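You operate a simulated robot arm through the tools that you are given. There is no shell and no other tool. Be economical: measure what you need, move in short steps, check, and stop when the job is done.

The job below is to be done with a simulated robot arm. You get a single attempt, and the scene is never put back.

TASK
Check the pH of the yellow cup's juice on the white meter.
Fine: blue probe button on, black probe in till a figure shows, rinse in the clear cup, probe back in its stand, button off. Set down upright: black probe.

It is judged by the outcome, as a careful person would: the job done as asked, and still so three seconds after it is handed in. It fails if anything else is knocked over, pushed out of place, dropped, spilled or broken.

THE ROBOT
A 6-joint arm with a fingered hand, hanging from a carriage that runs on a rail from [0.544, -0.001] to [-1.936, 0.004] (x, y) and turns from -333 to 355 degrees about z. Base frame: it is fixed where the carriage stands at the start and does not move with it; the origin is on the floor, on the carriage's upright axis, x ahead of it, y to its left, z up; the surface under the hand at the start is at about z = 0.9. Lengths are in m, angles in degrees, forces in N, time in s.
With the tool pointing down near the work surface it reaches from about 0.1 to 0.68 m from the robot's upright axis, wherever it stands. Its first joint turns from -166.0 to 166.0 degrees. Places, roughly: bath knob [0.7, 2, 1]; blue button of the white meter [0.6, 0.3, 0.9]; fridge knob [0.3, 0.3, 0.8]; glass beaker [0.5, 1.75, 1]; grey button of the white meter [0.6, 0.4, 0.9]; lid of the water bath [0.75, 2, 1]; read button [0.5, 1.3, 1]; refractometer rocker [0.6, 1.2, 1]; rod [0.75, 1.5, 1]; steel beaker [0.75, 1.25, 1]; stirrer knob [0.4, 1.9, 1]; swab [0.75, 1.25, 1]; yellow probe [0.5, 1.75, 1]; yellow zero button [0.5, 1.2, 1]. Payload 4 kg.
The TCP is the grasp point between the finger pads, 0.029 m short of the fingertips. In the tool frame z runs along the fingers and y along their closing line. The gripper opens to 0.1 m. The gripper's body begins 0.034 m behind the TCP. The gripper is a hand of 5 fingers: y runs from the thumb to the fingers, the wrist lies at [-0.015, -0.114, -0.189] in the tool frame.
Orientation is that of the tool frame in the base frame, as [roll, pitch, yaw] about the fixed x, y, z axes, in that order (R = Rz(yaw) Ry(pitch) Rx(roll)). With the fingers straight down and the wrist toward the robot, the tool's x, y and z point along [0, 1, 0], [1, 0, 0] and [0, 0, -1] of the base frame.

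THE INTERFACE
- The arm moves only by the tool jog_arm. Its argument "series" is a list of rows, each an object (a shift or turn left out is 0) with "translation": the shift along the base's x, y, z in m, a list of three; "angular": the turn, a rotation vector about the base's x, y, z in degrees, a list of three. In form: [{"translation": [tx, ty, tz], "angular": [ax, ay, az]}, ...]. A call has 1 to 10 rows; each row is the pose to reach, as a shift and turn from the pose commanded when the call began. Rows are played at 5 a second. More than 0.05 m and 8.6 degrees between two rows, and nothing of the call is played. A pose out of reach is approached as far as the arm can. The call stops where the force on the tool passes 40 N (or 10 N more than at its start, if that is more) or the arm is blocked; 0.2 s more then pass. In this call time passes only in rows, and 0.2 s behind the last. The reply holds the time, the measured pose of the TCP, the force on the tool along the base axes, the opening and the grip force, in the units named above and with some noise, with the torque about the TCP (base axes, N m) and any sound that the robot's microphone picked up.
- Cameras (640 x 400 px; columns grow to the right, rows downward): "scene" is now at [0.2358, 0.0526, 1.7813]; the picture's right is [0.82, -0.57, 0.00], its down [-0.50, -0.72, -0.48] and it looks along [0.27, 0.40, -0.88] (base axes); focal length 265 px, centre (320, 200). "wrist" rides on the gripper at [0.066, -0.086, -0.121] in the tool frame; the picture's right is [-0.76, 0.31, -0.58], its down [-0.59, -0.70, 0.40] and it looks along [-0.28, 0.64, 0.71] (tool axes); focal length 247 px, centre (320, 200). There is no depth. A picture from a camera that has moved, and an enlarged one, comes with that camera's place and axes in the base frame and with its lens.
- camera(camera): a new picture of that camera. It takes no simulated time.
- move_column(by): slides the trunk up (or, below 0, down) by that many m; the arm and the scene camera ride with it, the base frame stays. It gives what a move gives, with no picture.
- drive_base(legs): drives the robot by 1 to 6 legs, each [ahead, left, turn to the left] in m, m and degrees, along the robot's own axes; the way and the turn of a leg run together, so that a leg with both is an arc; at most 1.5 m and 180 degrees a leg. The arm and the cameras ride along, it lands a little off, and it stops where it bumps. It keeps to its track: a leg is cut to what the track allows. It gives what a move gives.
- set_fingers(index, middle, ring, little, thumb_bend, thumb_turn): sets how far each is bent, from 0 (flat) to 1 (curled in); at 0.3 the hand is open as for a grip, at 0.7 the pads meet at the TCP. One left out holds its place. A second passes; each finger stops where it meets its share of the squeeze, and holds until it gets a number again. It is the only way to open and close the hand. It gives what a move gives, with no picture; readings hold the bend of each and the force on index, middle, ring, little, thumb and palm. thumb_turn goes from beside the hand (0) to across from the fingers (1), as for a grip.
- pan_tilt(pan, tilt): turns the head with the scene camera to pan (to the left, within 155 degrees either way) and tilt (down, from -29 to 69), counted from straight ahead of the robot. It gives what a move gives.
- close_up(camera, box): a new picture of the part [left, top, right, bottom] of that camera's present view, enlarged. It takes no simulated time.
- close_job(): hands the job in; it is judged then, once.

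Go step by step. Nothing tells you exact positions but the pictures and the camera data: compare them with the known pose of the tool, close in by small moves and look again before you grip or let go. The budget is 120 turns and 90 pictures, counting those below and the enlarged ones. Unless the task says otherwise, let go and move clear before handing in, and close with one line.

The tools are called as name(argument=value, ...) on one line, values as JSON. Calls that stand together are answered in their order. jog_arm: Moves the arm, as the interface text tells. Its arguments: {"type":"object","properties":{"series":{"type":"array","items":{"type":"object","properties":{"translation":{"type":"array","items":{"type":"number"}},"angular":{"type":"array","items":{"type":"number"}}}}}},"required":["series"]} The other tools are called the same way: move_column (by) slides the trunk up or down; set_fingers (index, middle, ring, little, thumb_bend, thumb_turn) moves the fingers one by one; drive_base (legs) drives the base; pan_tilt (pan, tilt) turns the head that bears the scene camera; camera (camera) takes a picture; close_up (camera, box) takes an enlarged picture of a part of a camera's view; close_job () hands the job in.

At the start:

```text
t: 0.0
tcp_pos: [0.5262, 0.4034, 1.3097]
ee_rot: [180.0, 0.0, 89.9]
ft_force: [0.0, -0.2, 0.3]
ft_torque: [0.0, 0.0, 0.0]
finger_gap: 0.0998
gripper_force: 0.0
shape: jaw
bend: [0.3, 0.3, 0.3, 0.3, 0.3, 0.98]
finger forces: [0.0, 0.1, 0.0, 0.1, 0.0, 0.1]
trunk travel left (down, up): [-0.51, 0.09]
robot x, y, heading: [-0.0019, 0.0001, 0.2]
head pan, tilt: [55.5, 61.2]
```

scene: 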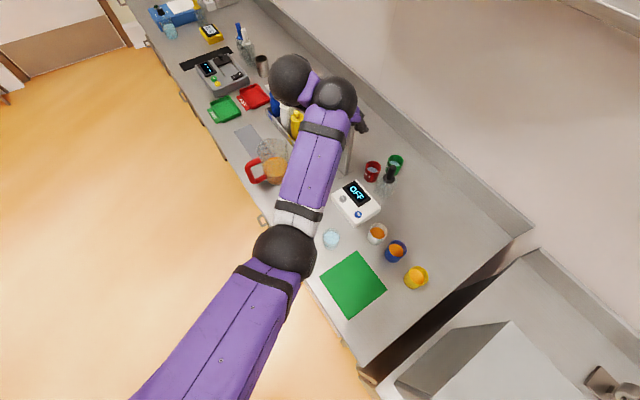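
wrist: 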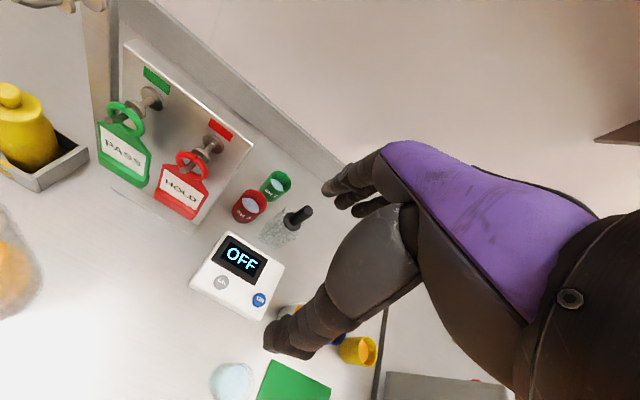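

I see the white meter (OFF) with its blue button, the black probe in a glass stand behind it, three juice cups, and a clear cup of water. I'll enlarge the region to measure.

close_up(camera="scene", box=[300, 140, 460, 240])

close_up(camera="scene", box=[300, 210, 460, 310])

close_up(camera="wrist", box=[180, 160, 400, 400])

```text
4.00 times, centred on (380, 190) of scene
camera zoom: at [0.2358, 0.0526, 1.7813], right [0.82, -0.57, 0.0], down [-0.5, -0.72, -0.48], along [0.27, 0.4, -0.88], focal length 1061 px, centre (80, 240)
```

zoom: 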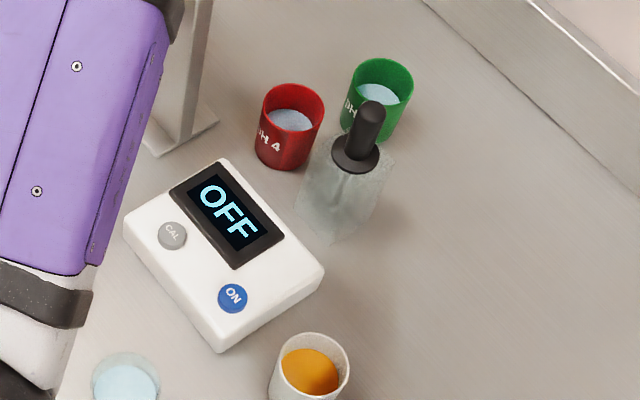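

```text
4.00 times, centred on (380, 260) of scene
camera zoom: at [0.2358, 0.0526, 1.7813], right [0.82, -0.57, 0.0], down [-0.5, -0.72, -0.48], along [0.27, 0.4, -0.88], focal length 1061 px, centre (80, -40)
```

zoom: 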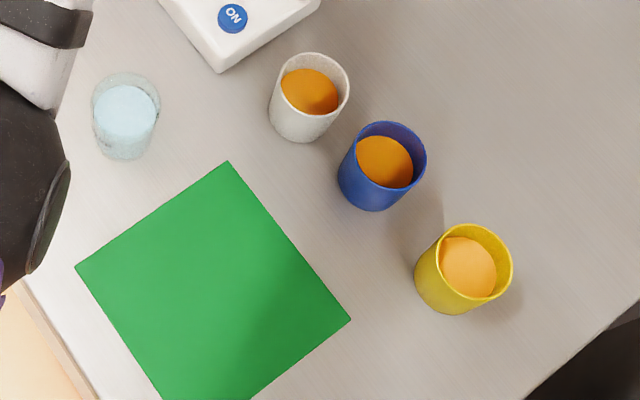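

```text
1.67 times, centred on (290, 280) of wrist
camera zoom: at [0.4401, 0.4692, 1.4291], right [0.31, -0.76, 0.58], down [-0.7, -0.59, -0.4], along [0.64, -0.28, -0.71], focal length 412 px, centre (370, 67)
```

zoom: 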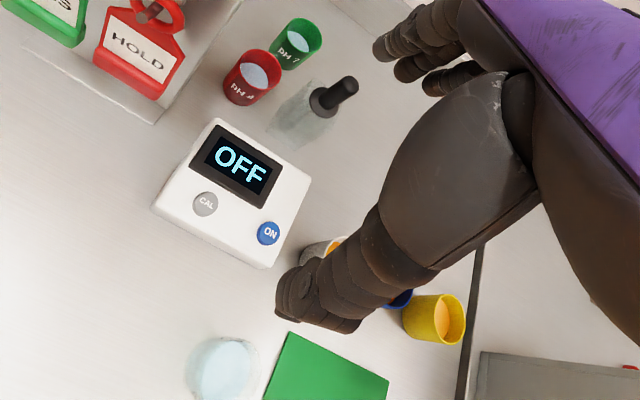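

Triangulating both views gives: blue button ≈[0.574, 0.311, 0.942], probe handle ≈[0.724, 0.343] with its top at 1.067, yellow cup ≈[0.59, 0.038] with rim 0.968, and clear cup ≈[0.444, 0.292]. The probe is beyond reach from here, so I drive 0.22 m ahead.

drive_base(legs=[[0.22, 0, 0]])

```text
t: 1.7
tcp_pos: [0.746, 0.4042, 1.3102]
ee_rot: [-179.9, 0.0, 90.0]
ft_force: [0.3, 0.3, -0.1]
ft_torque: [0.02, 0.04, 0.01]
finger_gap: 0.0998
gripper_force: 0.0
shape: jaw
bend: [0.3, 0.3, 0.3, 0.3, 0.3, 0.98]
finger forces: [0.0, 0.1, 0.0, 0.1, 0.0, 0.1]
trunk travel left (down, up): [-0.51, 0.09]
robot x, y, heading: [0.2166, -0.0035, -0.2]
head pan, tilt: [55.5, 61.2]
```

Arrived as planned. I shape a pointing hand and move it above the blue button at a safe height.

set_fingers(index=0.3, middle=1, ring=1, little=1, thumb_bend=0.3, thumb_turn=0)

jog_arm(series=[{"translation": [-0.03, -0.015, -0.02]}, {"translation": [-0.06, -0.03, -0.04]}, {"translation": [-0.09, -0.045, -0.06]}, {"translation": [-0.12, -0.06, -0.08]}, {"translation": [-0.15, -0.075, -0.1]}, {"translation": [-0.172, -0.093, -0.12]}, {"translation": [-0.172, -0.093, -0.14]}])

camera(camera="wrist")

camera(camera="scene")

```text
t: 2.7
tcp_pos: [0.745, 0.4026, 1.3084]
ee_rot: [180.0, 0.0, 90.0]
ft_force: [0.1, -0.4, -0.7]
ft_torque: [-0.04, -0.01, 0.0]
finger_gap: 0.1366
gripper_force: 0.1
shape: fingers
bend: [0.3, 1.0, 1.0, 1.0, 0.3, 0.0]
finger forces: [0.0, 0.0, 0.0, 0.0, 0.0, 0.1]
trunk travel left (down, up): [-0.51, 0.09]
robot x, y, heading: [0.216, -0.0033, 0.1]
head pan, tilt: [55.5, 61.2]
```

```text
t: 4.3
tcp_pos: [0.5727, 0.3111, 1.1696]
ee_rot: [179.9, 0.1, 90.1]
ft_force: [-0.1, 0.8, 0.3]
ft_torque: [0.0, 0.04, -0.03]
finger_gap: 0.1362
gripper_force: 0.1
shape: fingers
bend: [0.3, 1.0, 1.0, 1.0, 0.3, 0.0]
finger forces: [0.0, 0.0, 0.0, 0.0, 0.0, 0.1]
out of reach, approached as far as the arm can: row 4, 5, 6
trunk travel left (down, up): [-0.51, 0.09]
robot x, y, heading: [0.2203, -0.0006, -0.1]
head pan, tilt: [55.5, 61.2]
```

```text
84 pictures are left
camera wrist: at [0.4868, 0.3763, 1.289], right [0.31, -0.76, 0.58], down [-0.7, -0.59, -0.4], along [0.64, -0.28, -0.71], focal length 247 px, centre (320, 200)
```

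wrist: 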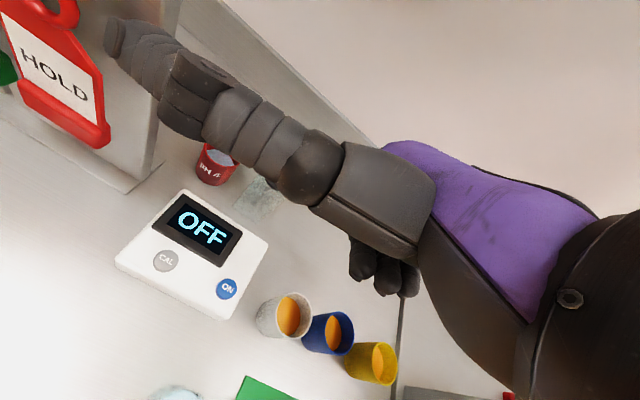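

```text
83 pictures are left
camera scene: at [0.455, 0.0523, 1.7813], right [0.82, -0.57, 0.0], down [-0.5, -0.72, -0.48], along [0.27, 0.4, -0.88], focal length 265 px, centre (320, 200)
```

scene: 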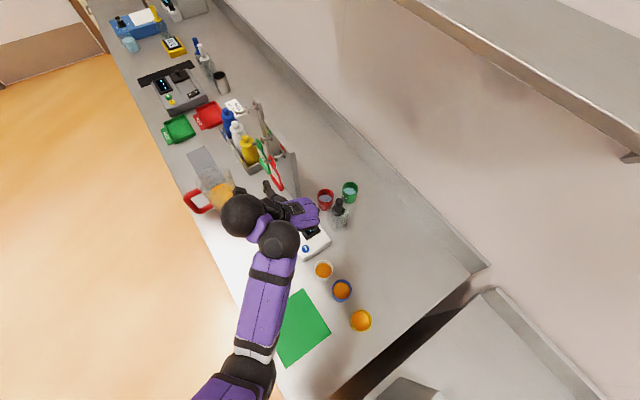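

With thumb_turn 0 the thumb swings out toward the HOLD board, which I don't want. I'll turn it back across, where the wrist camera can see it, and use the thumb tip to press.

set_fingers(index=1, thumb_bend=0.3, thumb_turn=1)

camera(camera="wrist")

close_up(camera="scene", box=[220, 160, 380, 260])

```text
t: 5.3
tcp_pos: [0.5722, 0.3104, 1.1687]
ee_rot: [180.0, 0.0, 89.9]
ft_force: [0.1, 0.4, 0.6]
ft_torque: [0.02, -0.02, 0.01]
finger_gap: 0.0484
gripper_force: 0.1
shape: fingers
bend: [1.0, 1.0, 1.0, 1.0, 0.3, 0.97]
finger forces: [0.0, 0.0, 0.0, 0.1, 0.0, 0.0]
trunk travel left (down, up): [-0.51, 0.09]
robot x, y, heading: [0.2201, -0.0009, 0.4]
head pan, tilt: [55.5, 61.2]
```

```text
82 pictures are left
camera wrist: at [0.4873, 0.3765, 1.2894], right [0.31, -0.76, 0.58], down [-0.7, -0.59, -0.4], along [0.64, -0.28, -0.71], focal length 247 px, centre (320, 200)
```

wrist: 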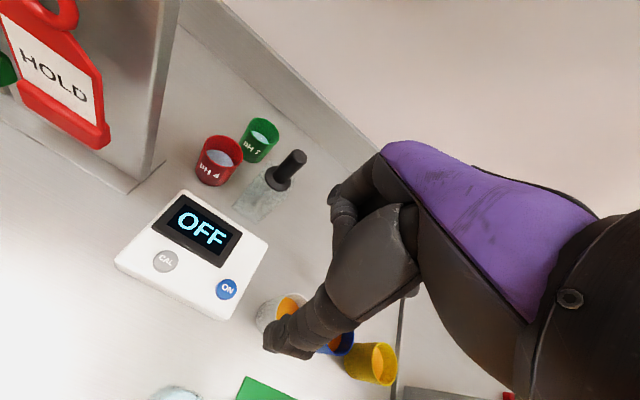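

```text
4.00 times, centred on (300, 210) of scene
camera zoom: at [0.455, 0.0523, 1.7813], right [0.82, -0.57, 0.0], down [-0.5, -0.72, -0.48], along [0.27, 0.4, -0.88], focal length 1061 px, centre (400, 160)
```

zoom: 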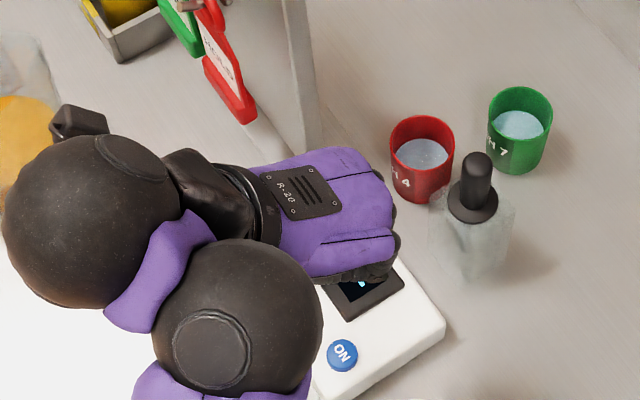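

The thumb tip is at roughly TCP + [-0.057, -0.005, -0.025]. I move so the tip is above the button and look again.

jog_arm(series=[{"translation": [0.03, 0.003, -0.02]}, {"translation": [0.058, 0.005, -0.05]}, {"translation": [0.058, 0.005, -0.09]}, {"translation": [0.058, 0.005, -0.13]}, {"translation": [0.058, 0.005, -0.15]}])

camera(camera="wrist")

close_up(camera="scene", box=[260, 180, 380, 260])

```text
t: 6.5
tcp_pos: [0.6007, 0.3014, 1.1369]
ee_rot: [-179.8, 0.0, 90.0]
ft_force: [0.2, 1.0, -0.6]
ft_torque: [-0.01, 0.0, 0.02]
finger_gap: 0.0489
gripper_force: 0.1
shape: fingers
bend: [1.0, 1.0, 1.0, 1.0, 0.3, 0.98]
finger forces: [0.1, 0.0, 0.0, 0.1, 0.1, 0.0]
out of reach, approached as far as the arm can: row 2, 3, 4, 5
trunk travel left (down, up): [-0.51, 0.09]
robot x, y, heading: [0.2191, 0.0013, -0.1]
head pan, tilt: [55.5, 61.2]
```

```text
80 pictures are left
camera wrist: at [0.5135, 0.367, 1.2584], right [0.31, -0.76, 0.58], down [-0.7, -0.59, -0.4], along [0.64, -0.28, -0.71], focal length 247 px, centre (320, 200)
```

wrist: 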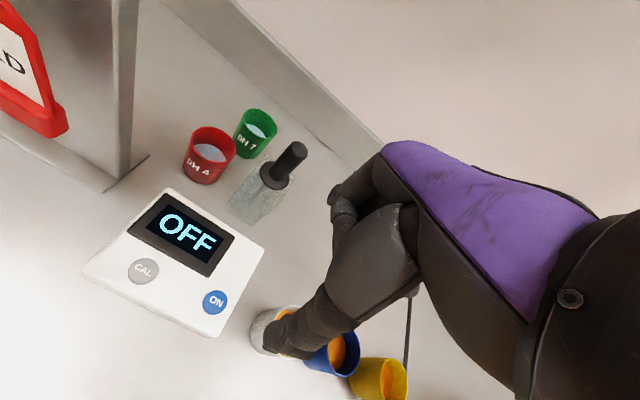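

```text
5.00 times, centred on (320, 220) of scene
camera zoom: at [0.455, 0.0523, 1.7813], right [0.82, -0.57, 0.0], down [-0.5, -0.72, -0.48], along [0.27, 0.4, -0.88], focal length 1326 px, centre (320, 100)
```

zoom: 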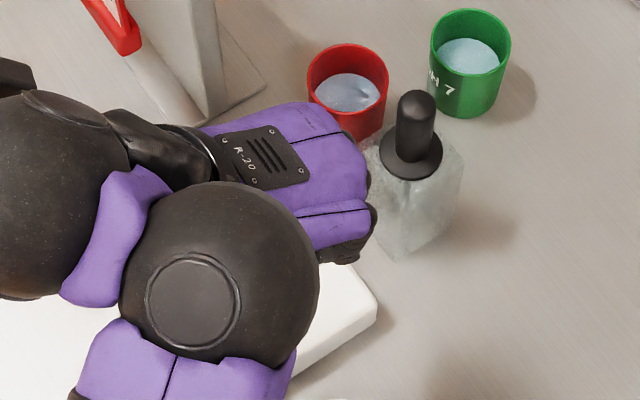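

The arm is stretched low, so I need the trunk lower. I raise the hand first, then lower the column.

jog_arm(series=[{"translation": [-0.02, 0.0, 0.04]}, {"translation": [-0.02, 0.0, 0.08]}, {"translation": [-0.02, 0.0, 0.12]}, {"translation": [-0.02, 0.0, 0.16]}, {"translation": [-0.02, 0.0, 0.2]}])

move_column(by=-0.22)

camera(camera="scene")

```text
t: 7.7
tcp_pos: [0.6332, 0.2882, 1.2499]
ee_rot: [179.7, -1.0, 90.9]
ft_force: [0.3, -0.1, 0.5]
ft_torque: [-0.01, -0.01, 0.01]
finger_gap: 0.0487
gripper_force: 0.0
shape: fingers
bend: [1.0, 1.0, 1.0, 1.0, 0.3, 0.98]
finger forces: [0.0, 0.1, 0.0, 0.1, 0.0, 0.1]
out of reach, approached as far as the arm can: row 2, 3, 4, 5
trunk travel left (down, up): [-0.51, 0.09]
robot x, y, heading: [0.2187, -0.0007, 0.1]
head pan, tilt: [55.5, 61.2]
```

```text
t: 10.0
tcp_pos: [0.6335, 0.2888, 1.0297]
ee_rot: [179.7, -1.1, 90.8]
ft_force: [1.0, 0.8, 0.7]
ft_torque: [0.03, 0.0, -0.03]
finger_gap: 0.0488
gripper_force: 0.0
shape: fingers
bend: [1.0, 1.0, 1.0, 1.0, 0.3, 0.98]
finger forces: [0.1, 0.0, 0.0, 0.0, 0.0, 0.0]
trunk travel left (down, up): [-0.29, 0.31]
robot x, y, heading: [0.2206, 0.0002, 0.4]
head pan, tilt: [55.5, 61.2]
```

```text
78 pictures are left
camera scene: at [0.455, 0.0523, 1.5613], right [0.82, -0.57, 0.0], down [-0.5, -0.72, -0.48], along [0.27, 0.4, -0.88], focal length 265 px, centre (320, 200)
```

scene: 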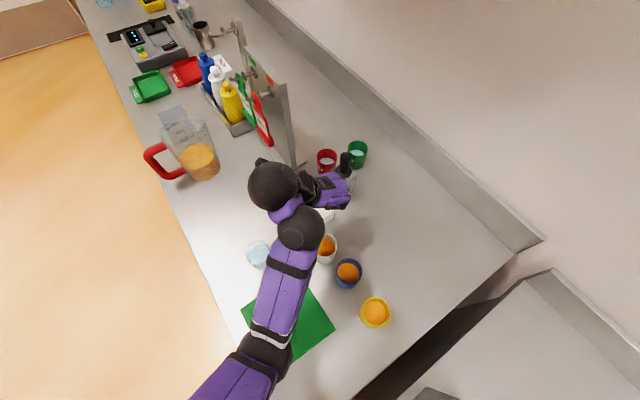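

camera(camera="wrist")

close_up(camera="scene", box=[240, 130, 400, 230])

```text
77 pictures are left
camera wrist: at [0.5453, 0.351, 1.1501], right [0.31, -0.76, 0.57], down [-0.69, -0.59, -0.41], along [0.65, -0.26, -0.71], focal length 247 px, centre (320, 200)
```

wrist: 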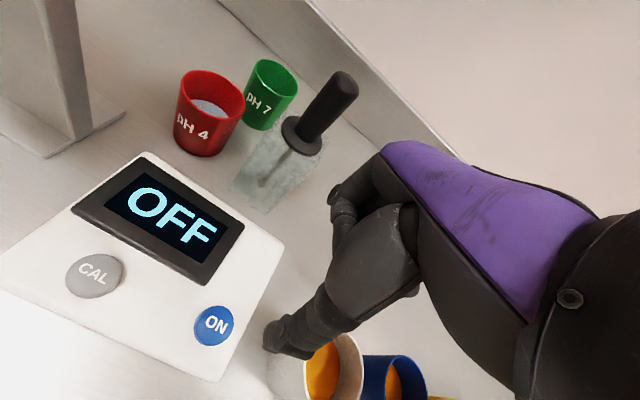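

```text
4.00 times, centred on (320, 180) of scene
camera zoom: at [0.455, 0.0523, 1.5613], right [0.82, -0.57, 0.0], down [-0.5, -0.72, -0.48], along [0.27, 0.4, -0.88], focal length 1061 px, centre (320, 280)
```

zoom: 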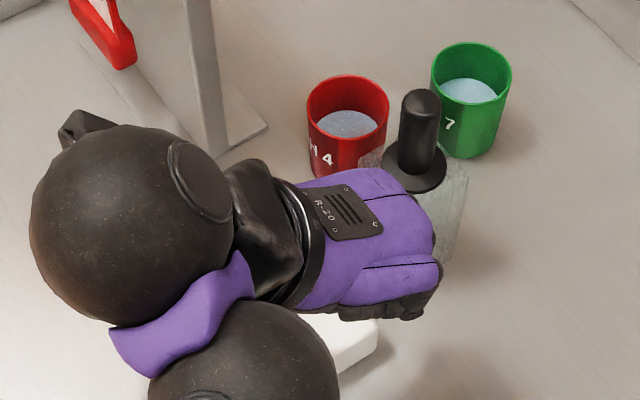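

The fist is about 3 cm clear of the probe. I nudge so the thumb tip lines up with the button, keeping height.

jog_arm(series=[{"translation": [0.0, 0.0, 0.01]}])

```text
t: 10.4
tcp_pos: [0.637, 0.2874, 1.0349]
ee_rot: [179.6, -1.2, 91.0]
ft_force: [0.3, -0.2, 0.6]
ft_torque: [0.0, 0.0, 0.0]
finger_gap: 0.0487
gripper_force: 0.1
shape: fingers
bend: [1.0, 1.0, 1.0, 1.0, 0.3, 0.98]
finger forces: [0.1, 0.1, 0.0, 0.1, 0.1, 0.0]
out of reach, approached as far as the arm can: row 1
trunk travel left (down, up): [-0.29, 0.31]
robot x, y, heading: [0.2171, 0.0027, 0.3]
head pan, tilt: [55.5, 61.2]
```

The arm resists coming closer with this wrist heading; turning the hand radially (wrist toward the robot) should relieve it. I lift and turn in small steps.

jog_arm(series=[{"translation": [0.01, 0.0, 0.05], "angular": [0, 0, 6]}, {"translation": [0.01, 0.0, 0.08], "angular": [0, 0, 12]}, {"translation": [0.01, 0.0, 0.08], "angular": [0, 0, 18]}, {"translation": [0.01, 0.0, 0.08], "angular": [0, 0, 24]}, {"translation": [0.01, 0.0, 0.08], "angular": [0, 0, 30]}])

camera(camera="scene")

```text
refused: row 1 steps farther than a row can; nothing moved
```

```text
75 pictures are left
camera scene: at [0.455, 0.0523, 1.5613], right [0.82, -0.57, 0.0], down [-0.5, -0.72, -0.48], along [0.27, 0.4, -0.88], focal length 265 px, centre (320, 200)
```

scene: 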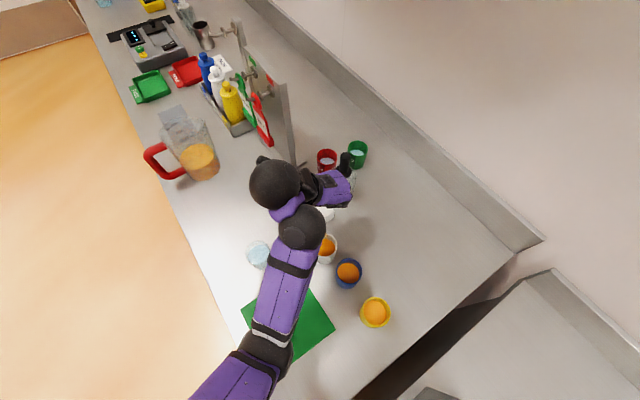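

jog_arm(series=[{"translation": [0.0, 0.0, 0.03], "angular": [0, 0, 6]}, {"translation": [0.0, 0.0, 0.06], "angular": [0, 0, 12]}, {"translation": [0.0, 0.0, 0.08], "angular": [0, 0, 18]}, {"translation": [0.0, 0.0, 0.08], "angular": [0, 0, 24]}, {"translation": [0.0, 0.0, 0.08], "angular": [0, 0, 30]}])

camera(camera="scene")

```text
t: 11.6
tcp_pos: [0.6364, 0.2889, 1.1146]
ee_rot: [179.4, -1.1, 120.9]
ft_force: [-0.8, -0.5, 0.1]
ft_torque: [0.02, 0.0, 0.01]
finger_gap: 0.0487
gripper_force: 0.1
shape: fingers
bend: [1.0, 1.0, 1.0, 1.0, 0.3, 0.98]
finger forces: [0.0, 0.1, 0.0, 0.0, 0.0, 0.1]
out of reach, approached as far as the arm can: row 2, 3, 4
trunk travel left (down, up): [-0.29, 0.31]
robot x, y, heading: [0.2203, 0.0004, 0.0]
head pan, tilt: [55.5, 61.2]
```

```text
74 pictures are left
camera scene: at [0.455, 0.0523, 1.5613], right [0.82, -0.57, 0.0], down [-0.5, -0.72, -0.48], along [0.27, 0.4, -0.88], focal length 265 px, centre (320, 200)
```

scene: 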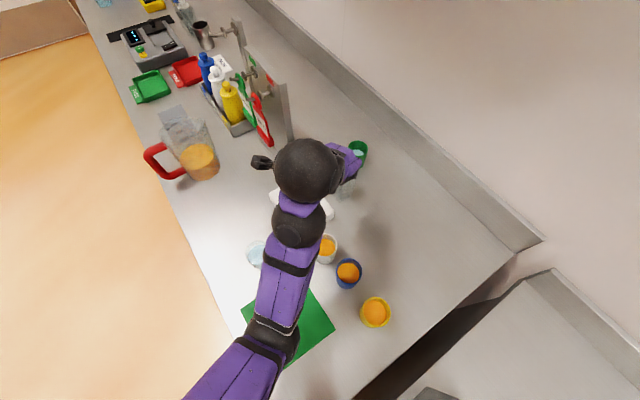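

The reach is fine at this heading. I bend the thumb more so the fist stays further from the probe when pressing.

set_fingers(thumb_bend=0.5)

camera(camera="wrist")

```text
t: 12.6
tcp_pos: [0.6365, 0.2876, 1.114]
ee_rot: [179.4, -1.0, 120.7]
ft_force: [0.2, 0.4, 0.4]
ft_torque: [0.02, -0.02, 0.02]
finger_gap: 0.0399
gripper_force: 0.1
shape: fingers
bend: [1.0, 1.0, 1.0, 1.0, 0.5, 1.0]
finger forces: [0.0, 0.0, 0.1, 0.1, 0.0, 0.0]
trunk travel left (down, up): [-0.29, 0.31]
robot x, y, heading: [0.2208, -0.0004, -0.1]
head pan, tilt: [55.5, 61.2]
```

```text
73 pictures are left
camera wrist: at [0.5291, 0.2979, 1.2344], right [0.65, -0.5, 0.57], down [-0.3, -0.86, -0.42], along [0.7, 0.1, -0.71], focal length 247 px, centre (320, 200)
```

wrist: 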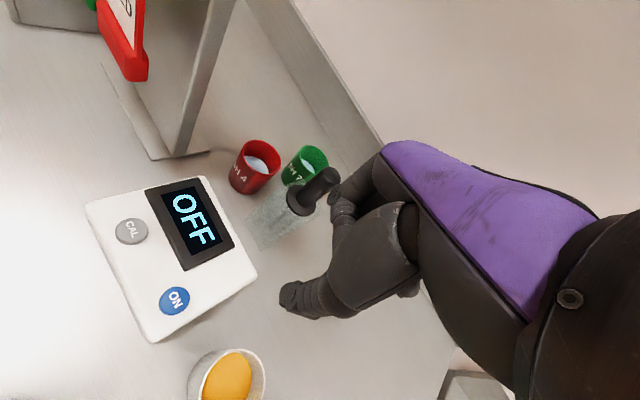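

jog_arm(series=[{"translation": [-0.015, 0.02, -0.02]}, {"translation": [-0.03, 0.042, -0.04]}, {"translation": [-0.03, 0.042, -0.08]}, {"translation": [-0.03, 0.042, -0.11]}])

camera(camera="wrist")

close_up(camera="scene", box=[240, 130, 400, 230])

```text
t: 13.6
tcp_pos: [0.6059, 0.3298, 1.0049]
ee_rot: [179.7, -1.0, 120.8]
ft_force: [-1.3, -0.3, 0.3]
ft_torque: [-0.04, 0.01, 0.01]
finger_gap: 0.0398
gripper_force: 0.0
shape: fingers
bend: [1.0, 1.0, 1.0, 1.0, 0.5, 1.0]
finger forces: [0.1, 0.1, 0.1, 0.1, 0.0, 0.0]
trunk travel left (down, up): [-0.29, 0.31]
robot x, y, heading: [0.2181, -0.0022, 0.0]
head pan, tilt: [55.5, 61.2]
```

```text
72 pictures are left
camera wrist: at [0.4989, 0.3411, 1.1262], right [0.65, -0.5, 0.56], down [-0.3, -0.86, -0.41], along [0.69, 0.1, -0.71], focal length 247 px, centre (320, 200)
```

wrist: 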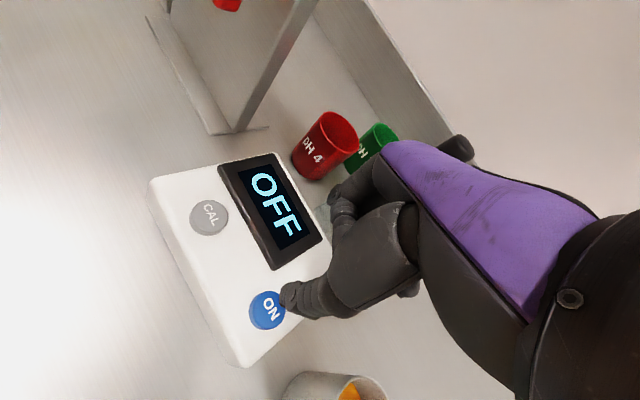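

```text
4.00 times, centred on (320, 180) of scene
camera zoom: at [0.4549, 0.0522, 1.5613], right [0.82, -0.57, 0.0], down [-0.5, -0.72, -0.48], along [0.27, 0.4, -0.88], focal length 1061 px, centre (320, 280)
```

zoom: 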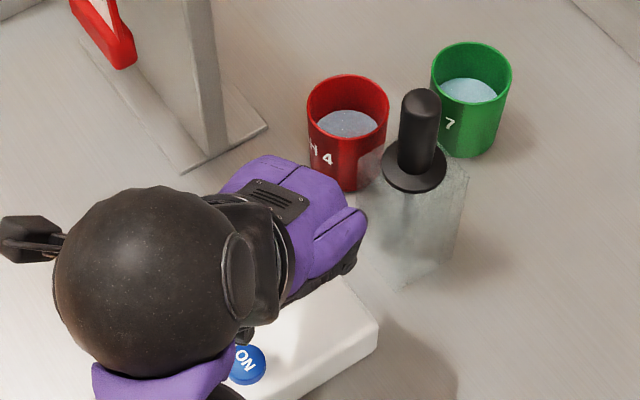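

The thumb tip is above the button per both views and the fist is clear. I descend gently.

jog_arm(series=[{"translation": [0, 0, -0.01]}, {"translation": [0, 0, -0.02]}, {"translation": [0, 0, -0.026]}, {"translation": [0, 0, -0.03]}])

camera(camera="wrist")

close_up(camera="scene", box=[240, 160, 360, 240])

```text
t: 14.6
tcp_pos: [0.6067, 0.332, 0.9757]
ee_rot: [179.4, -1.0, 120.8]
ft_force: [0.2, -0.5, 18.0]
ft_torque: [-0.36, 0.61, 0.01]
finger_gap: 0.0403
gripper_force: 9.2
shape: fingers
bend: [1.0, 1.0, 1.0, 1.0, 0.49, 1.0]
finger forces: [0.1, 0.0, 0.0, 0.1, 18.5, 0.0]
trunk travel left (down, up): [-0.29, 0.31]
robot x, y, heading: [0.2141, 0.0045, -0.3]
head pan, tilt: [55.5, 61.2]
heard: click
```

```text
70 pictures are left
camera wrist: at [0.5, 0.3413, 1.0975], right [0.65, -0.51, 0.57], down [-0.3, -0.86, -0.42], along [0.7, 0.1, -0.71], focal length 247 px, centre (320, 200)
```

wrist: 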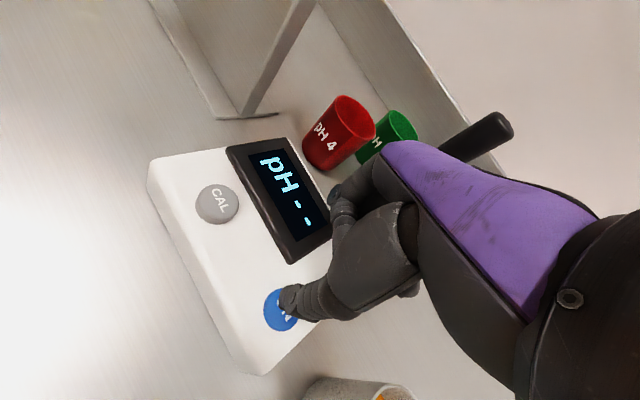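

```text
5.00 times, centred on (300, 200) of scene
camera zoom: at [0.4555, 0.0527, 1.5618], right [0.82, -0.57, 0.0], down [-0.5, -0.72, -0.48], along [0.27, 0.4, -0.88], focal length 1326 px, centre (420, 200)
```

zoom: 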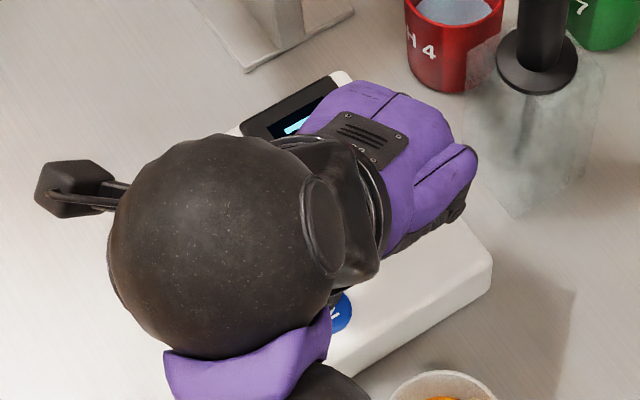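

It clicked and the display reads "pH --". I lift off and open the hand clear of everything.

jog_arm(series=[{"translation": [0, 0, 0.03]}, {"translation": [0, 0, 0.07]}, {"translation": [0, 0, 0.11]}, {"translation": [0, 0, 0.15]}, {"translation": [0, 0, 0.19]}])

set_fingers(index=0.3, middle=0.3, ring=0.3, little=0.3, thumb_bend=0.3, thumb_turn=1)

close_up(camera="scene", box=[260, 130, 380, 205])

camera(camera="wrist")

```text
t: 15.8
tcp_pos: [0.6299, 0.3443, 1.1314]
ee_rot: [179.5, -1.0, 120.9]
ft_force: [0.1, -0.6, 0.1]
ft_torque: [0.02, -0.02, 0.01]
finger_gap: 0.0397
gripper_force: 0.1
shape: fingers
bend: [1.0, 1.0, 1.0, 1.0, 0.5, 1.0]
finger forces: [0.1, 0.0, 0.1, 0.0, 0.0, 0.1]
out of reach, approached as far as the arm can: row 4, 5
trunk travel left (down, up): [-0.29, 0.31]
robot x, y, heading: [0.2173, -0.0021, 0.0]
head pan, tilt: [55.5, 61.2]
```

```text
t: 16.8
tcp_pos: [0.6293, 0.3439, 1.1308]
ee_rot: [179.6, -1.0, 120.8]
ft_force: [-0.1, -0.1, -0.1]
ft_torque: [0.02, 0.01, 0.0]
finger_gap: 0.0985
gripper_force: 0.0
shape: fingers
bend: [0.3, 0.3, 0.3, 0.3, 0.3, 0.98]
finger forces: [0.0, 0.0, 0.1, 0.0, 0.1, 0.0]
trunk travel left (down, up): [-0.29, 0.31]
robot x, y, heading: [0.2189, -0.0036, -0.1]
head pan, tilt: [55.5, 61.2]
```

```text
5.33 times, centred on (320, 168) of scene
camera zoom: at [0.455, 0.0523, 1.5613], right [0.82, -0.57, 0.0], down [-0.5, -0.72, -0.48], along [0.27, 0.4, -0.88], focal length 1414 px, centre (320, 373)
```

zoom: 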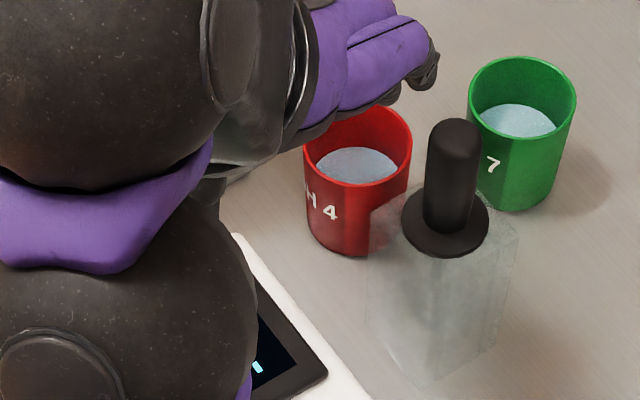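

```text
67 pictures are left
camera wrist: at [0.5218, 0.3542, 1.2511], right [0.65, -0.5, 0.57], down [-0.3, -0.86, -0.42], along [0.69, 0.1, -0.71], focal length 247 px, centre (320, 200)
```

wrist: 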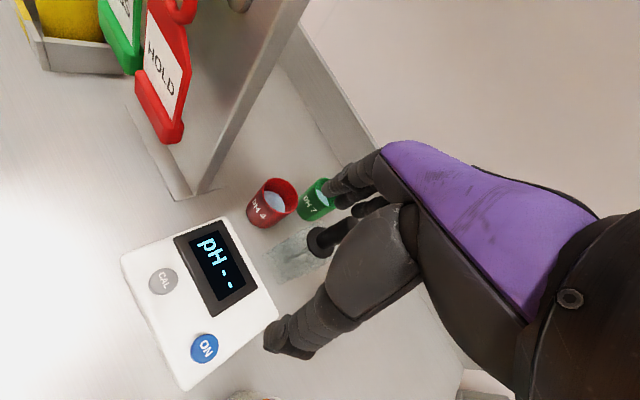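

Probe handle axis refined to [0.724, 0.342], flange top z≈1.00, handle top 1.067. I raise the column a little for clearance, then move over the handle.

move_column(by=0.06)

jog_arm(series=[{"translation": [0.03, 0, 0]}, {"translation": [0.06, 0, 0]}, {"translation": [0.095, -0.0025, 0], "angular": [0.5, 1, 0]}])

camera(camera="wrist")

camera(camera="scene")

```text
t: 17.8
tcp_pos: [0.6288, 0.3442, 1.1908]
ee_rot: [179.5, -1.1, 120.8]
ft_force: [-0.6, 1.1, 0.1]
ft_torque: [0.02, 0.03, 0.01]
finger_gap: 0.0983
gripper_force: 0.0
shape: fingers
bend: [0.3, 0.3, 0.3, 0.3, 0.3, 0.98]
finger forces: [0.0, 0.0, 0.0, 0.0, 0.1, 0.1]
trunk travel left (down, up): [-0.35, 0.25]
robot x, y, heading: [0.2174, 0.0007, 0.1]
head pan, tilt: [55.5, 61.2]
```

```text
t: 18.6
tcp_pos: [0.7243, 0.3425, 1.1912]
ee_rot: [-179.8, -2.1, 120.8]
ft_force: [-0.3, 0.4, 0.4]
ft_torque: [0.01, -0.02, 0.0]
finger_gap: 0.0985
gripper_force: 0.2
shape: fingers
bend: [0.3, 0.3, 0.3, 0.3, 0.3, 0.98]
finger forces: [0.0, 0.1, 0.0, 0.0, 0.0, 0.0]
trunk travel left (down, up): [-0.35, 0.25]
robot x, y, heading: [0.2168, 0.0019, 0.4]
head pan, tilt: [55.5, 61.2]
```

```text
66 pictures are left
camera wrist: at [0.6191, 0.351, 1.3133], right [0.66, -0.51, 0.55], down [-0.31, -0.85, -0.42], along [0.68, 0.11, -0.72], focal length 247 px, centre (320, 200)
```

wrist: 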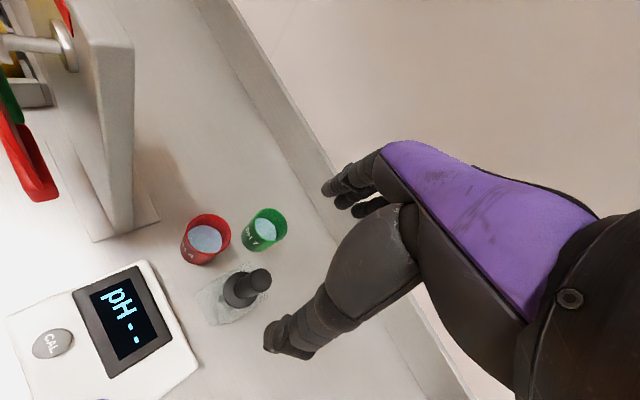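

```text
65 pictures are left
camera scene: at [0.455, 0.0523, 1.6212], right [0.82, -0.57, 0.0], down [-0.5, -0.72, -0.48], along [0.27, 0.4, -0.88], focal length 265 px, centre (320, 200)
```

scene: 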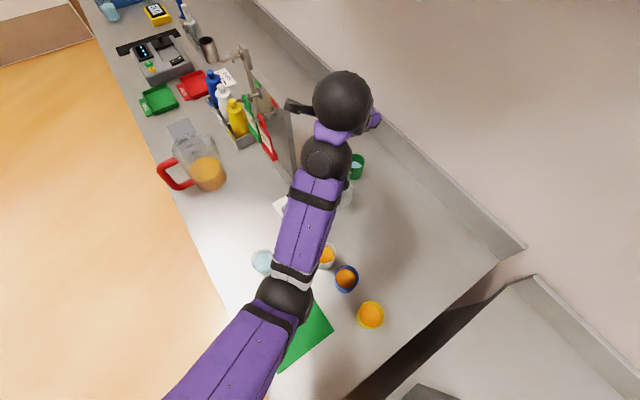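

The hand is above the handle; I level the tool and descend partway, then check.

jog_arm(series=[{"translation": [0, 0, -0.03], "angular": [-1.8, -1.1, 0]}, {"translation": [0, -0.001, -0.06], "angular": [-1.8, -1.1, 0]}, {"translation": [0, -0.001, -0.085], "angular": [-1.8, -1.1, 0]}])

camera(camera="wrist")

close_up(camera="scene", box=[280, 80, 440, 180])

```text
t: 19.4
tcp_pos: [0.724, 0.3408, 1.1049]
ee_rot: [180.0, 0.2, 120.8]
ft_force: [-0.5, 0.3, 0.0]
ft_torque: [0.01, -0.01, 0.01]
finger_gap: 0.0982
gripper_force: 0.0
shape: fingers
bend: [0.3, 0.3, 0.3, 0.3, 0.3, 0.98]
finger forces: [0.0, 0.0, 0.0, 0.0, 0.0, 0.1]
trunk travel left (down, up): [-0.35, 0.25]
robot x, y, heading: [0.2175, 0.0007, 0.1]
head pan, tilt: [55.5, 61.2]
```

```text
64 pictures are left
camera wrist: at [0.6172, 0.3535, 1.2248], right [0.65, -0.49, 0.58], down [-0.3, -0.87, -0.4], along [0.7, 0.08, -0.71], focal length 247 px, centre (320, 200)
```

wrist: 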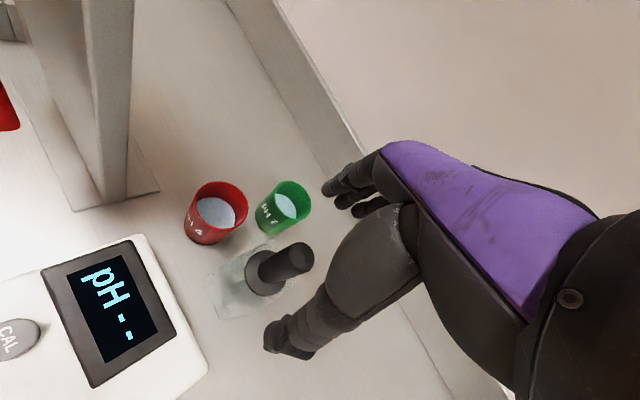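

```text
4.00 times, centred on (360, 130) of scene
camera zoom: at [0.455, 0.0523, 1.6213], right [0.82, -0.57, 0.0], down [-0.5, -0.72, -0.48], along [0.27, 0.4, -0.88], focal length 1061 px, centre (160, 480)
```

zoom: 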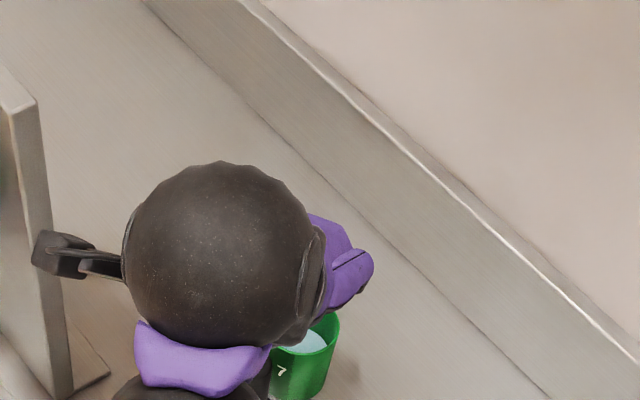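

Aligned so far, and the camera bracket is clear of the board. I descend the rest to grip height.

jog_arm(series=[{"translation": [0, 0.001, -0.02]}, {"translation": [0, 0.001, -0.04]}, {"translation": [0, 0.001, -0.055]}, {"translation": [0, 0.001, -0.062]}])

camera(camera="wrist")

```text
t: 20.4
tcp_pos: [0.7218, 0.3384, 1.0413]
ee_rot: [-179.8, -0.1, 121.0]
ft_force: [-0.5, 0.2, -0.8]
ft_torque: [0.02, 0.02, 0.03]
finger_gap: 0.0984
gripper_force: 0.1
shape: fingers
bend: [0.3, 0.3, 0.3, 0.3, 0.3, 0.98]
finger forces: [0.0, 0.0, 0.0, 0.0, 0.0, 0.0]
out of reach, approached as far as the arm can: row 4
trunk travel left (down, up): [-0.35, 0.25]
robot x, y, heading: [0.218, 0.0021, 0.1]
head pan, tilt: [55.5, 61.2]
```

```text
62 pictures are left
camera wrist: at [0.6151, 0.3498, 1.1629], right [0.65, -0.49, 0.58], down [-0.3, -0.87, -0.4], along [0.69, 0.09, -0.72], focal length 247 px, centre (320, 200)
```

wrist: 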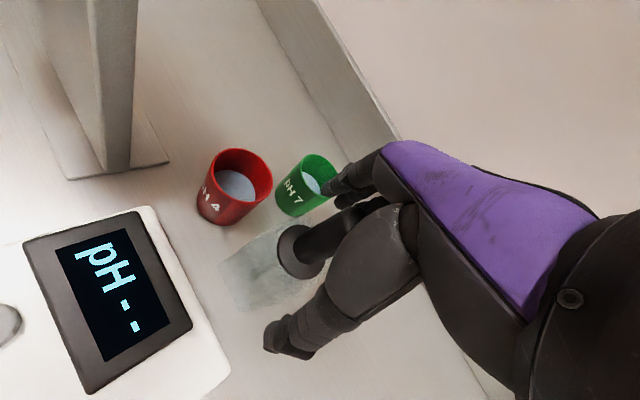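

Just at the reach edge; I trade 4 cm of arm height for column height so the pose is exact.

jog_arm(series=[{"translation": [0.002, 0.003, 0.02]}, {"translation": [0.002, 0.003, 0.04]}])

move_column(by=-0.04)

close_up(camera="wrist", box=[220, 140, 460, 380])

```text
t: 21.0
tcp_pos: [0.7238, 0.3404, 1.0818]
ee_rot: [-179.9, 0.1, 120.8]
ft_force: [0.3, -0.3, -0.3]
ft_torque: [-0.01, 0.02, -0.02]
finger_gap: 0.0983
gripper_force: 0.1
shape: fingers
bend: [0.3, 0.3, 0.3, 0.3, 0.3, 0.98]
finger forces: [0.0, 0.0, 0.0, 0.1, 0.0, 0.1]
trunk travel left (down, up): [-0.35, 0.25]
robot x, y, heading: [0.2191, 0.0016, 0.2]
head pan, tilt: [55.5, 61.2]
```

```text
t: 21.9
tcp_pos: [0.7244, 0.3416, 1.0418]
ee_rot: [180.0, 0.1, 120.8]
ft_force: [-0.5, -0.1, 0.1]
ft_torque: [-0.02, -0.01, 0.01]
finger_gap: 0.0984
gripper_force: 0.0
shape: fingers
bend: [0.3, 0.3, 0.3, 0.3, 0.3, 0.98]
finger forces: [0.0, 0.0, 0.0, 0.0, 0.0, 0.0]
trunk travel left (down, up): [-0.31, 0.29]
robot x, y, heading: [0.2181, -0.0015, -0.2]
head pan, tilt: [55.5, 61.2]
```

```text
1.67 times, centred on (340, 260) of wrist
camera zoom: at [0.6167, 0.3534, 1.1626], right [0.65, -0.49, 0.58], down [-0.3, -0.87, -0.4], along [0.7, 0.08, -0.71], focal length 412 px, centre (287, 100)
```

zoom: 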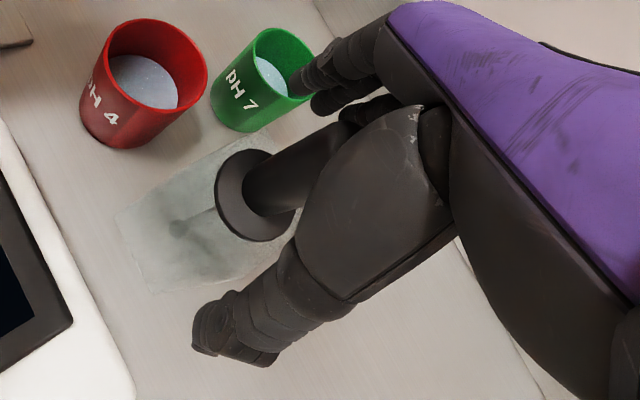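

The handle sits between the thumb and fingers. I close the grip.

set_fingers(index=0.7, middle=0.7, ring=0.7, little=0.7, thumb_bend=0.7, thumb_turn=1)

camera(camera="wrist")

```text
t: 22.9
tcp_pos: [0.7234, 0.3411, 1.0432]
ee_rot: [-180.0, 0.0, 120.7]
ft_force: [0.4, 0.1, 1.2]
ft_torque: [-0.01, 0.0, -0.01]
finger_gap: 0.0172
gripper_force: 6.1
shape: fingers
bend: [0.66, 0.67, 0.7, 0.7, 0.64, 1.0]
finger forces: [3.6, 3.5, 0.0, 0.0, 6.5, 0.0]
trunk travel left (down, up): [-0.31, 0.29]
robot x, y, heading: [0.2207, -0.0027, -0.3]
head pan, tilt: [55.5, 61.2]
```

```text
60 pictures are left
camera wrist: at [0.6167, 0.3534, 1.1627], right [0.65, -0.49, 0.58], down [-0.3, -0.87, -0.4], along [0.7, 0.08, -0.71], focal length 247 px, centre (320, 200)
```

wrist: 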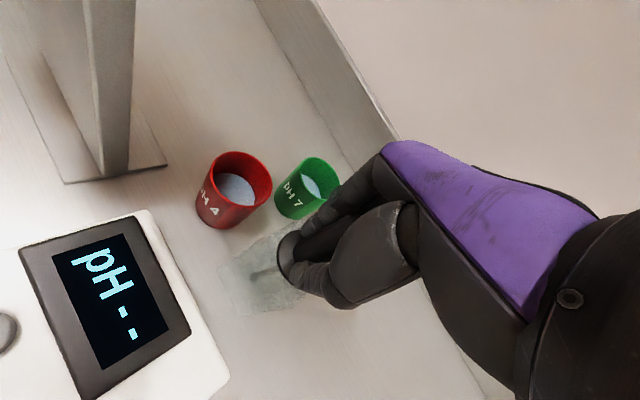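

Gripped by thumb, index and middle. I lift straight up with the column and check.

move_column(by=0.05)

camera(camera="wrist")

```text
t: 23.8
tcp_pos: [0.7231, 0.3405, 1.0924]
ee_rot: [-179.8, 0.2, 120.8]
ft_force: [0.2, 0.5, -0.4]
ft_torque: [0.01, -0.03, -0.02]
finger_gap: 0.017
gripper_force: 6.4
shape: fingers
bend: [0.66, 0.67, 0.7, 0.7, 0.64, 1.0]
finger forces: [3.4, 3.1, 0.0, 0.1, 6.5, 0.1]
trunk travel left (down, up): [-0.36, 0.24]
robot x, y, heading: [0.2203, -0.0004, -0.0]
head pan, tilt: [55.5, 61.2]
```

```text
59 pictures are left
camera wrist: at [0.6165, 0.3533, 1.2125], right [0.65, -0.49, 0.58], down [-0.3, -0.87, -0.4], along [0.7, 0.08, -0.71], focal length 247 px, centre (320, 200)
```

wrist: 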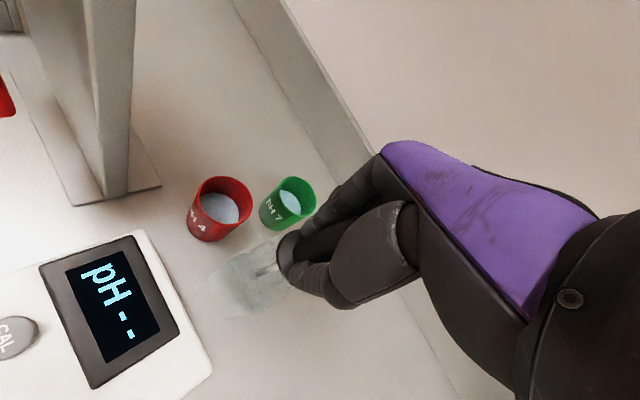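

The probe follows the hand. I lift further until its tip is clear.

move_column(by=0.1)

camera(camera="wrist")

camera(camera="scene")

```text
t: 25.1
tcp_pos: [0.7242, 0.339, 1.1922]
ee_rot: [-179.9, 0.2, 120.8]
ft_force: [0.1, -0.2, -0.5]
ft_torque: [0.03, -0.01, -0.06]
finger_gap: 0.0175
gripper_force: 6.9
shape: fingers
bend: [0.66, 0.67, 0.7, 0.7, 0.64, 1.0]
finger forces: [3.4, 3.2, 0.0, 0.0, 6.5, 0.0]
trunk travel left (down, up): [-0.46, 0.14]
robot x, y, heading: [0.2184, 0.0025, 0.1]
head pan, tilt: [55.5, 61.2]
```

```text
58 pictures are left
camera wrist: at [0.6165, 0.3533, 1.3125], right [0.65, -0.49, 0.58], down [-0.3, -0.87, -0.4], along [0.7, 0.08, -0.71], focal length 247 px, centre (320, 200)
```

wrist: 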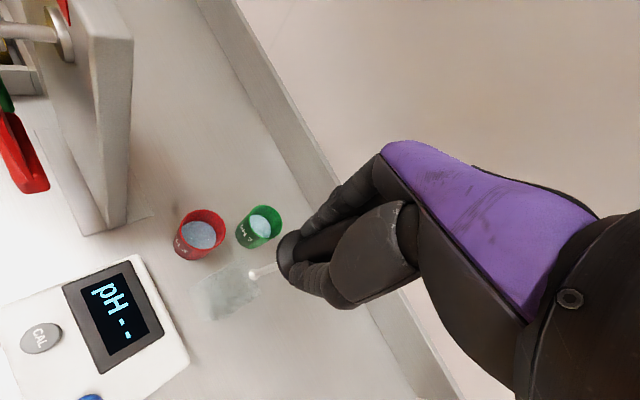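

```text
57 pictures are left
camera scene: at [0.455, 0.0523, 1.7312], right [0.82, -0.57, 0.0], down [-0.5, -0.72, -0.48], along [0.27, 0.4, -0.88], focal length 265 px, centre (320, 200)
```

scene: 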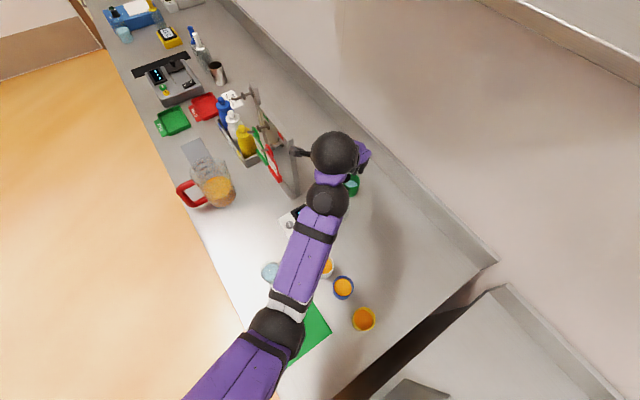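

The probe tip is about 0.124 m below the TCP and clear of the stand. I'll carry it by backing the carriage 0.237 m and turning it −30.3°, which swings the same arm pose to the yellow cup.

drive_base(legs=[[-0.2365, 0, 0]])

drive_base(legs=[[0, 0, -15], [0, 0, -15.3]])

camera(camera="wrist")

camera(camera="scene")

```text
t: 26.9
tcp_pos: [0.4871, 0.3431, 1.1928]
ee_rot: [179.9, 0.1, 120.9]
ft_force: [0.2, -1.3, 0.5]
ft_torque: [0.02, 0.03, -0.02]
finger_gap: 0.0176
gripper_force: 6.6
shape: fingers
bend: [0.66, 0.67, 0.7, 0.7, 0.64, 1.0]
finger forces: [3.4, 3.3, 0.0, 0.0, 6.4, 0.0]
trunk travel left (down, up): [-0.46, 0.14]
robot x, y, heading: [-0.0152, 0.0034, 0.3]
head pan, tilt: [55.5, 61.2]
```

```text
t: 29.1
tcp_pos: [0.5901, 0.0409, 1.1923]
ee_rot: [180.0, 0.1, 90.6]
ft_force: [-0.5, -0.2, -0.7]
ft_torque: [0.02, -0.01, -0.03]
finger_gap: 0.0174
gripper_force: 6.7
shape: fingers
bend: [0.66, 0.67, 0.7, 0.7, 0.64, 1.0]
finger forces: [3.2, 3.2, 0.0, 0.0, 6.4, 0.0]
trunk travel left (down, up): [-0.46, 0.14]
robot x, y, heading: [-0.0199, 0.0026, -30.1]
head pan, tilt: [55.5, 61.2]
```

```text
56 pictures are left
camera wrist: at [0.5036, 0.1061, 1.3127], right [0.32, -0.75, 0.58], down [-0.7, -0.6, -0.4], along [0.64, -0.28, -0.71], focal length 247 px, centre (320, 200)
```

wrist: 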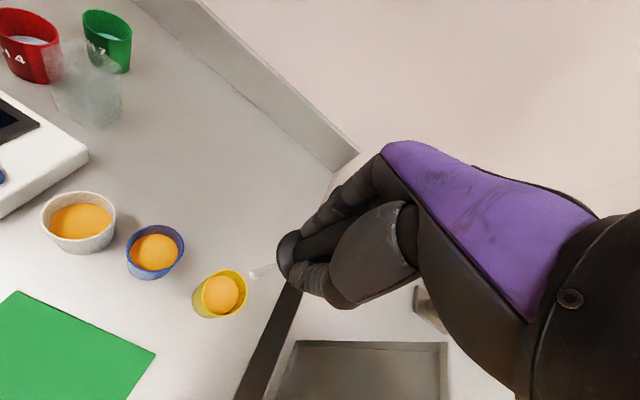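

```text
55 pictures are left
camera scene: at [0.213, -0.0737, 1.7313], right [0.43, -0.9, 0.0], down [-0.79, -0.37, -0.48], along [0.44, 0.21, -0.88], focal length 265 px, centre (320, 200)
```

scene: 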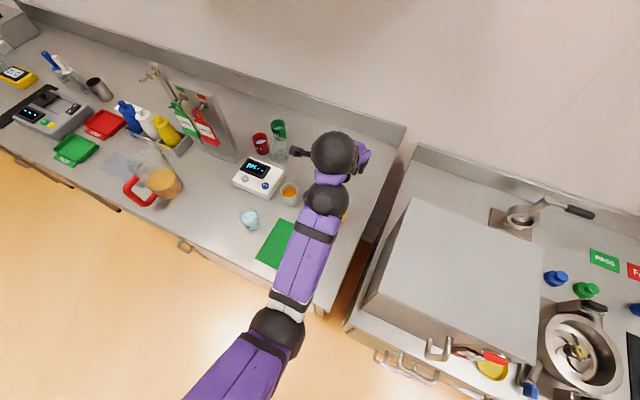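

Very close to the yellow cup. I enlarge to align the tip with the cup's mouth.

close_up(camera="wrist", box=[170, 220, 330, 340])

close_up(camera="scene", box=[220, 120, 400, 240])

```text
3.33 times, centred on (250, 280) of wrist
camera zoom: at [0.5036, 0.1061, 1.3127], right [0.32, -0.75, 0.58], down [-0.7, -0.6, -0.4], along [0.64, -0.28, -0.71], focal length 823 px, centre (553, -67)
```

zoom: 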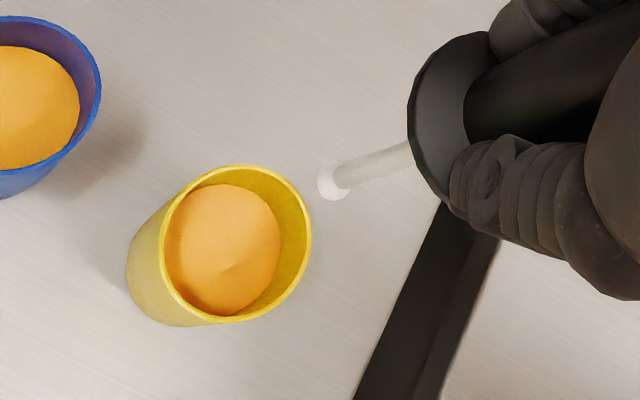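

```text
3.33 times, centred on (310, 180) of scene
camera zoom: at [0.213, -0.0737, 1.7313], right [0.43, -0.9, 0.0], down [-0.79, -0.37, -0.48], along [0.44, 0.21, -0.88], focal length 884 px, centre (353, 267)
```

zoom: 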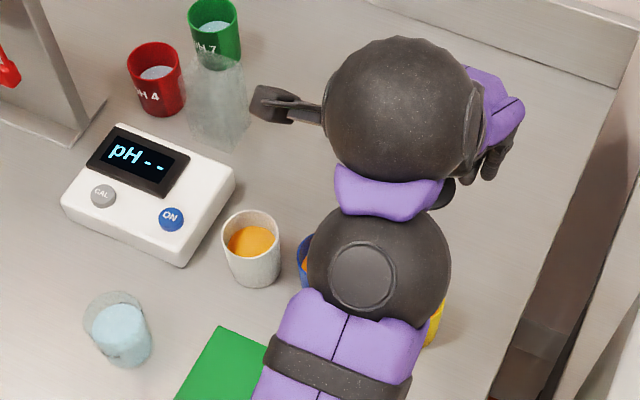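

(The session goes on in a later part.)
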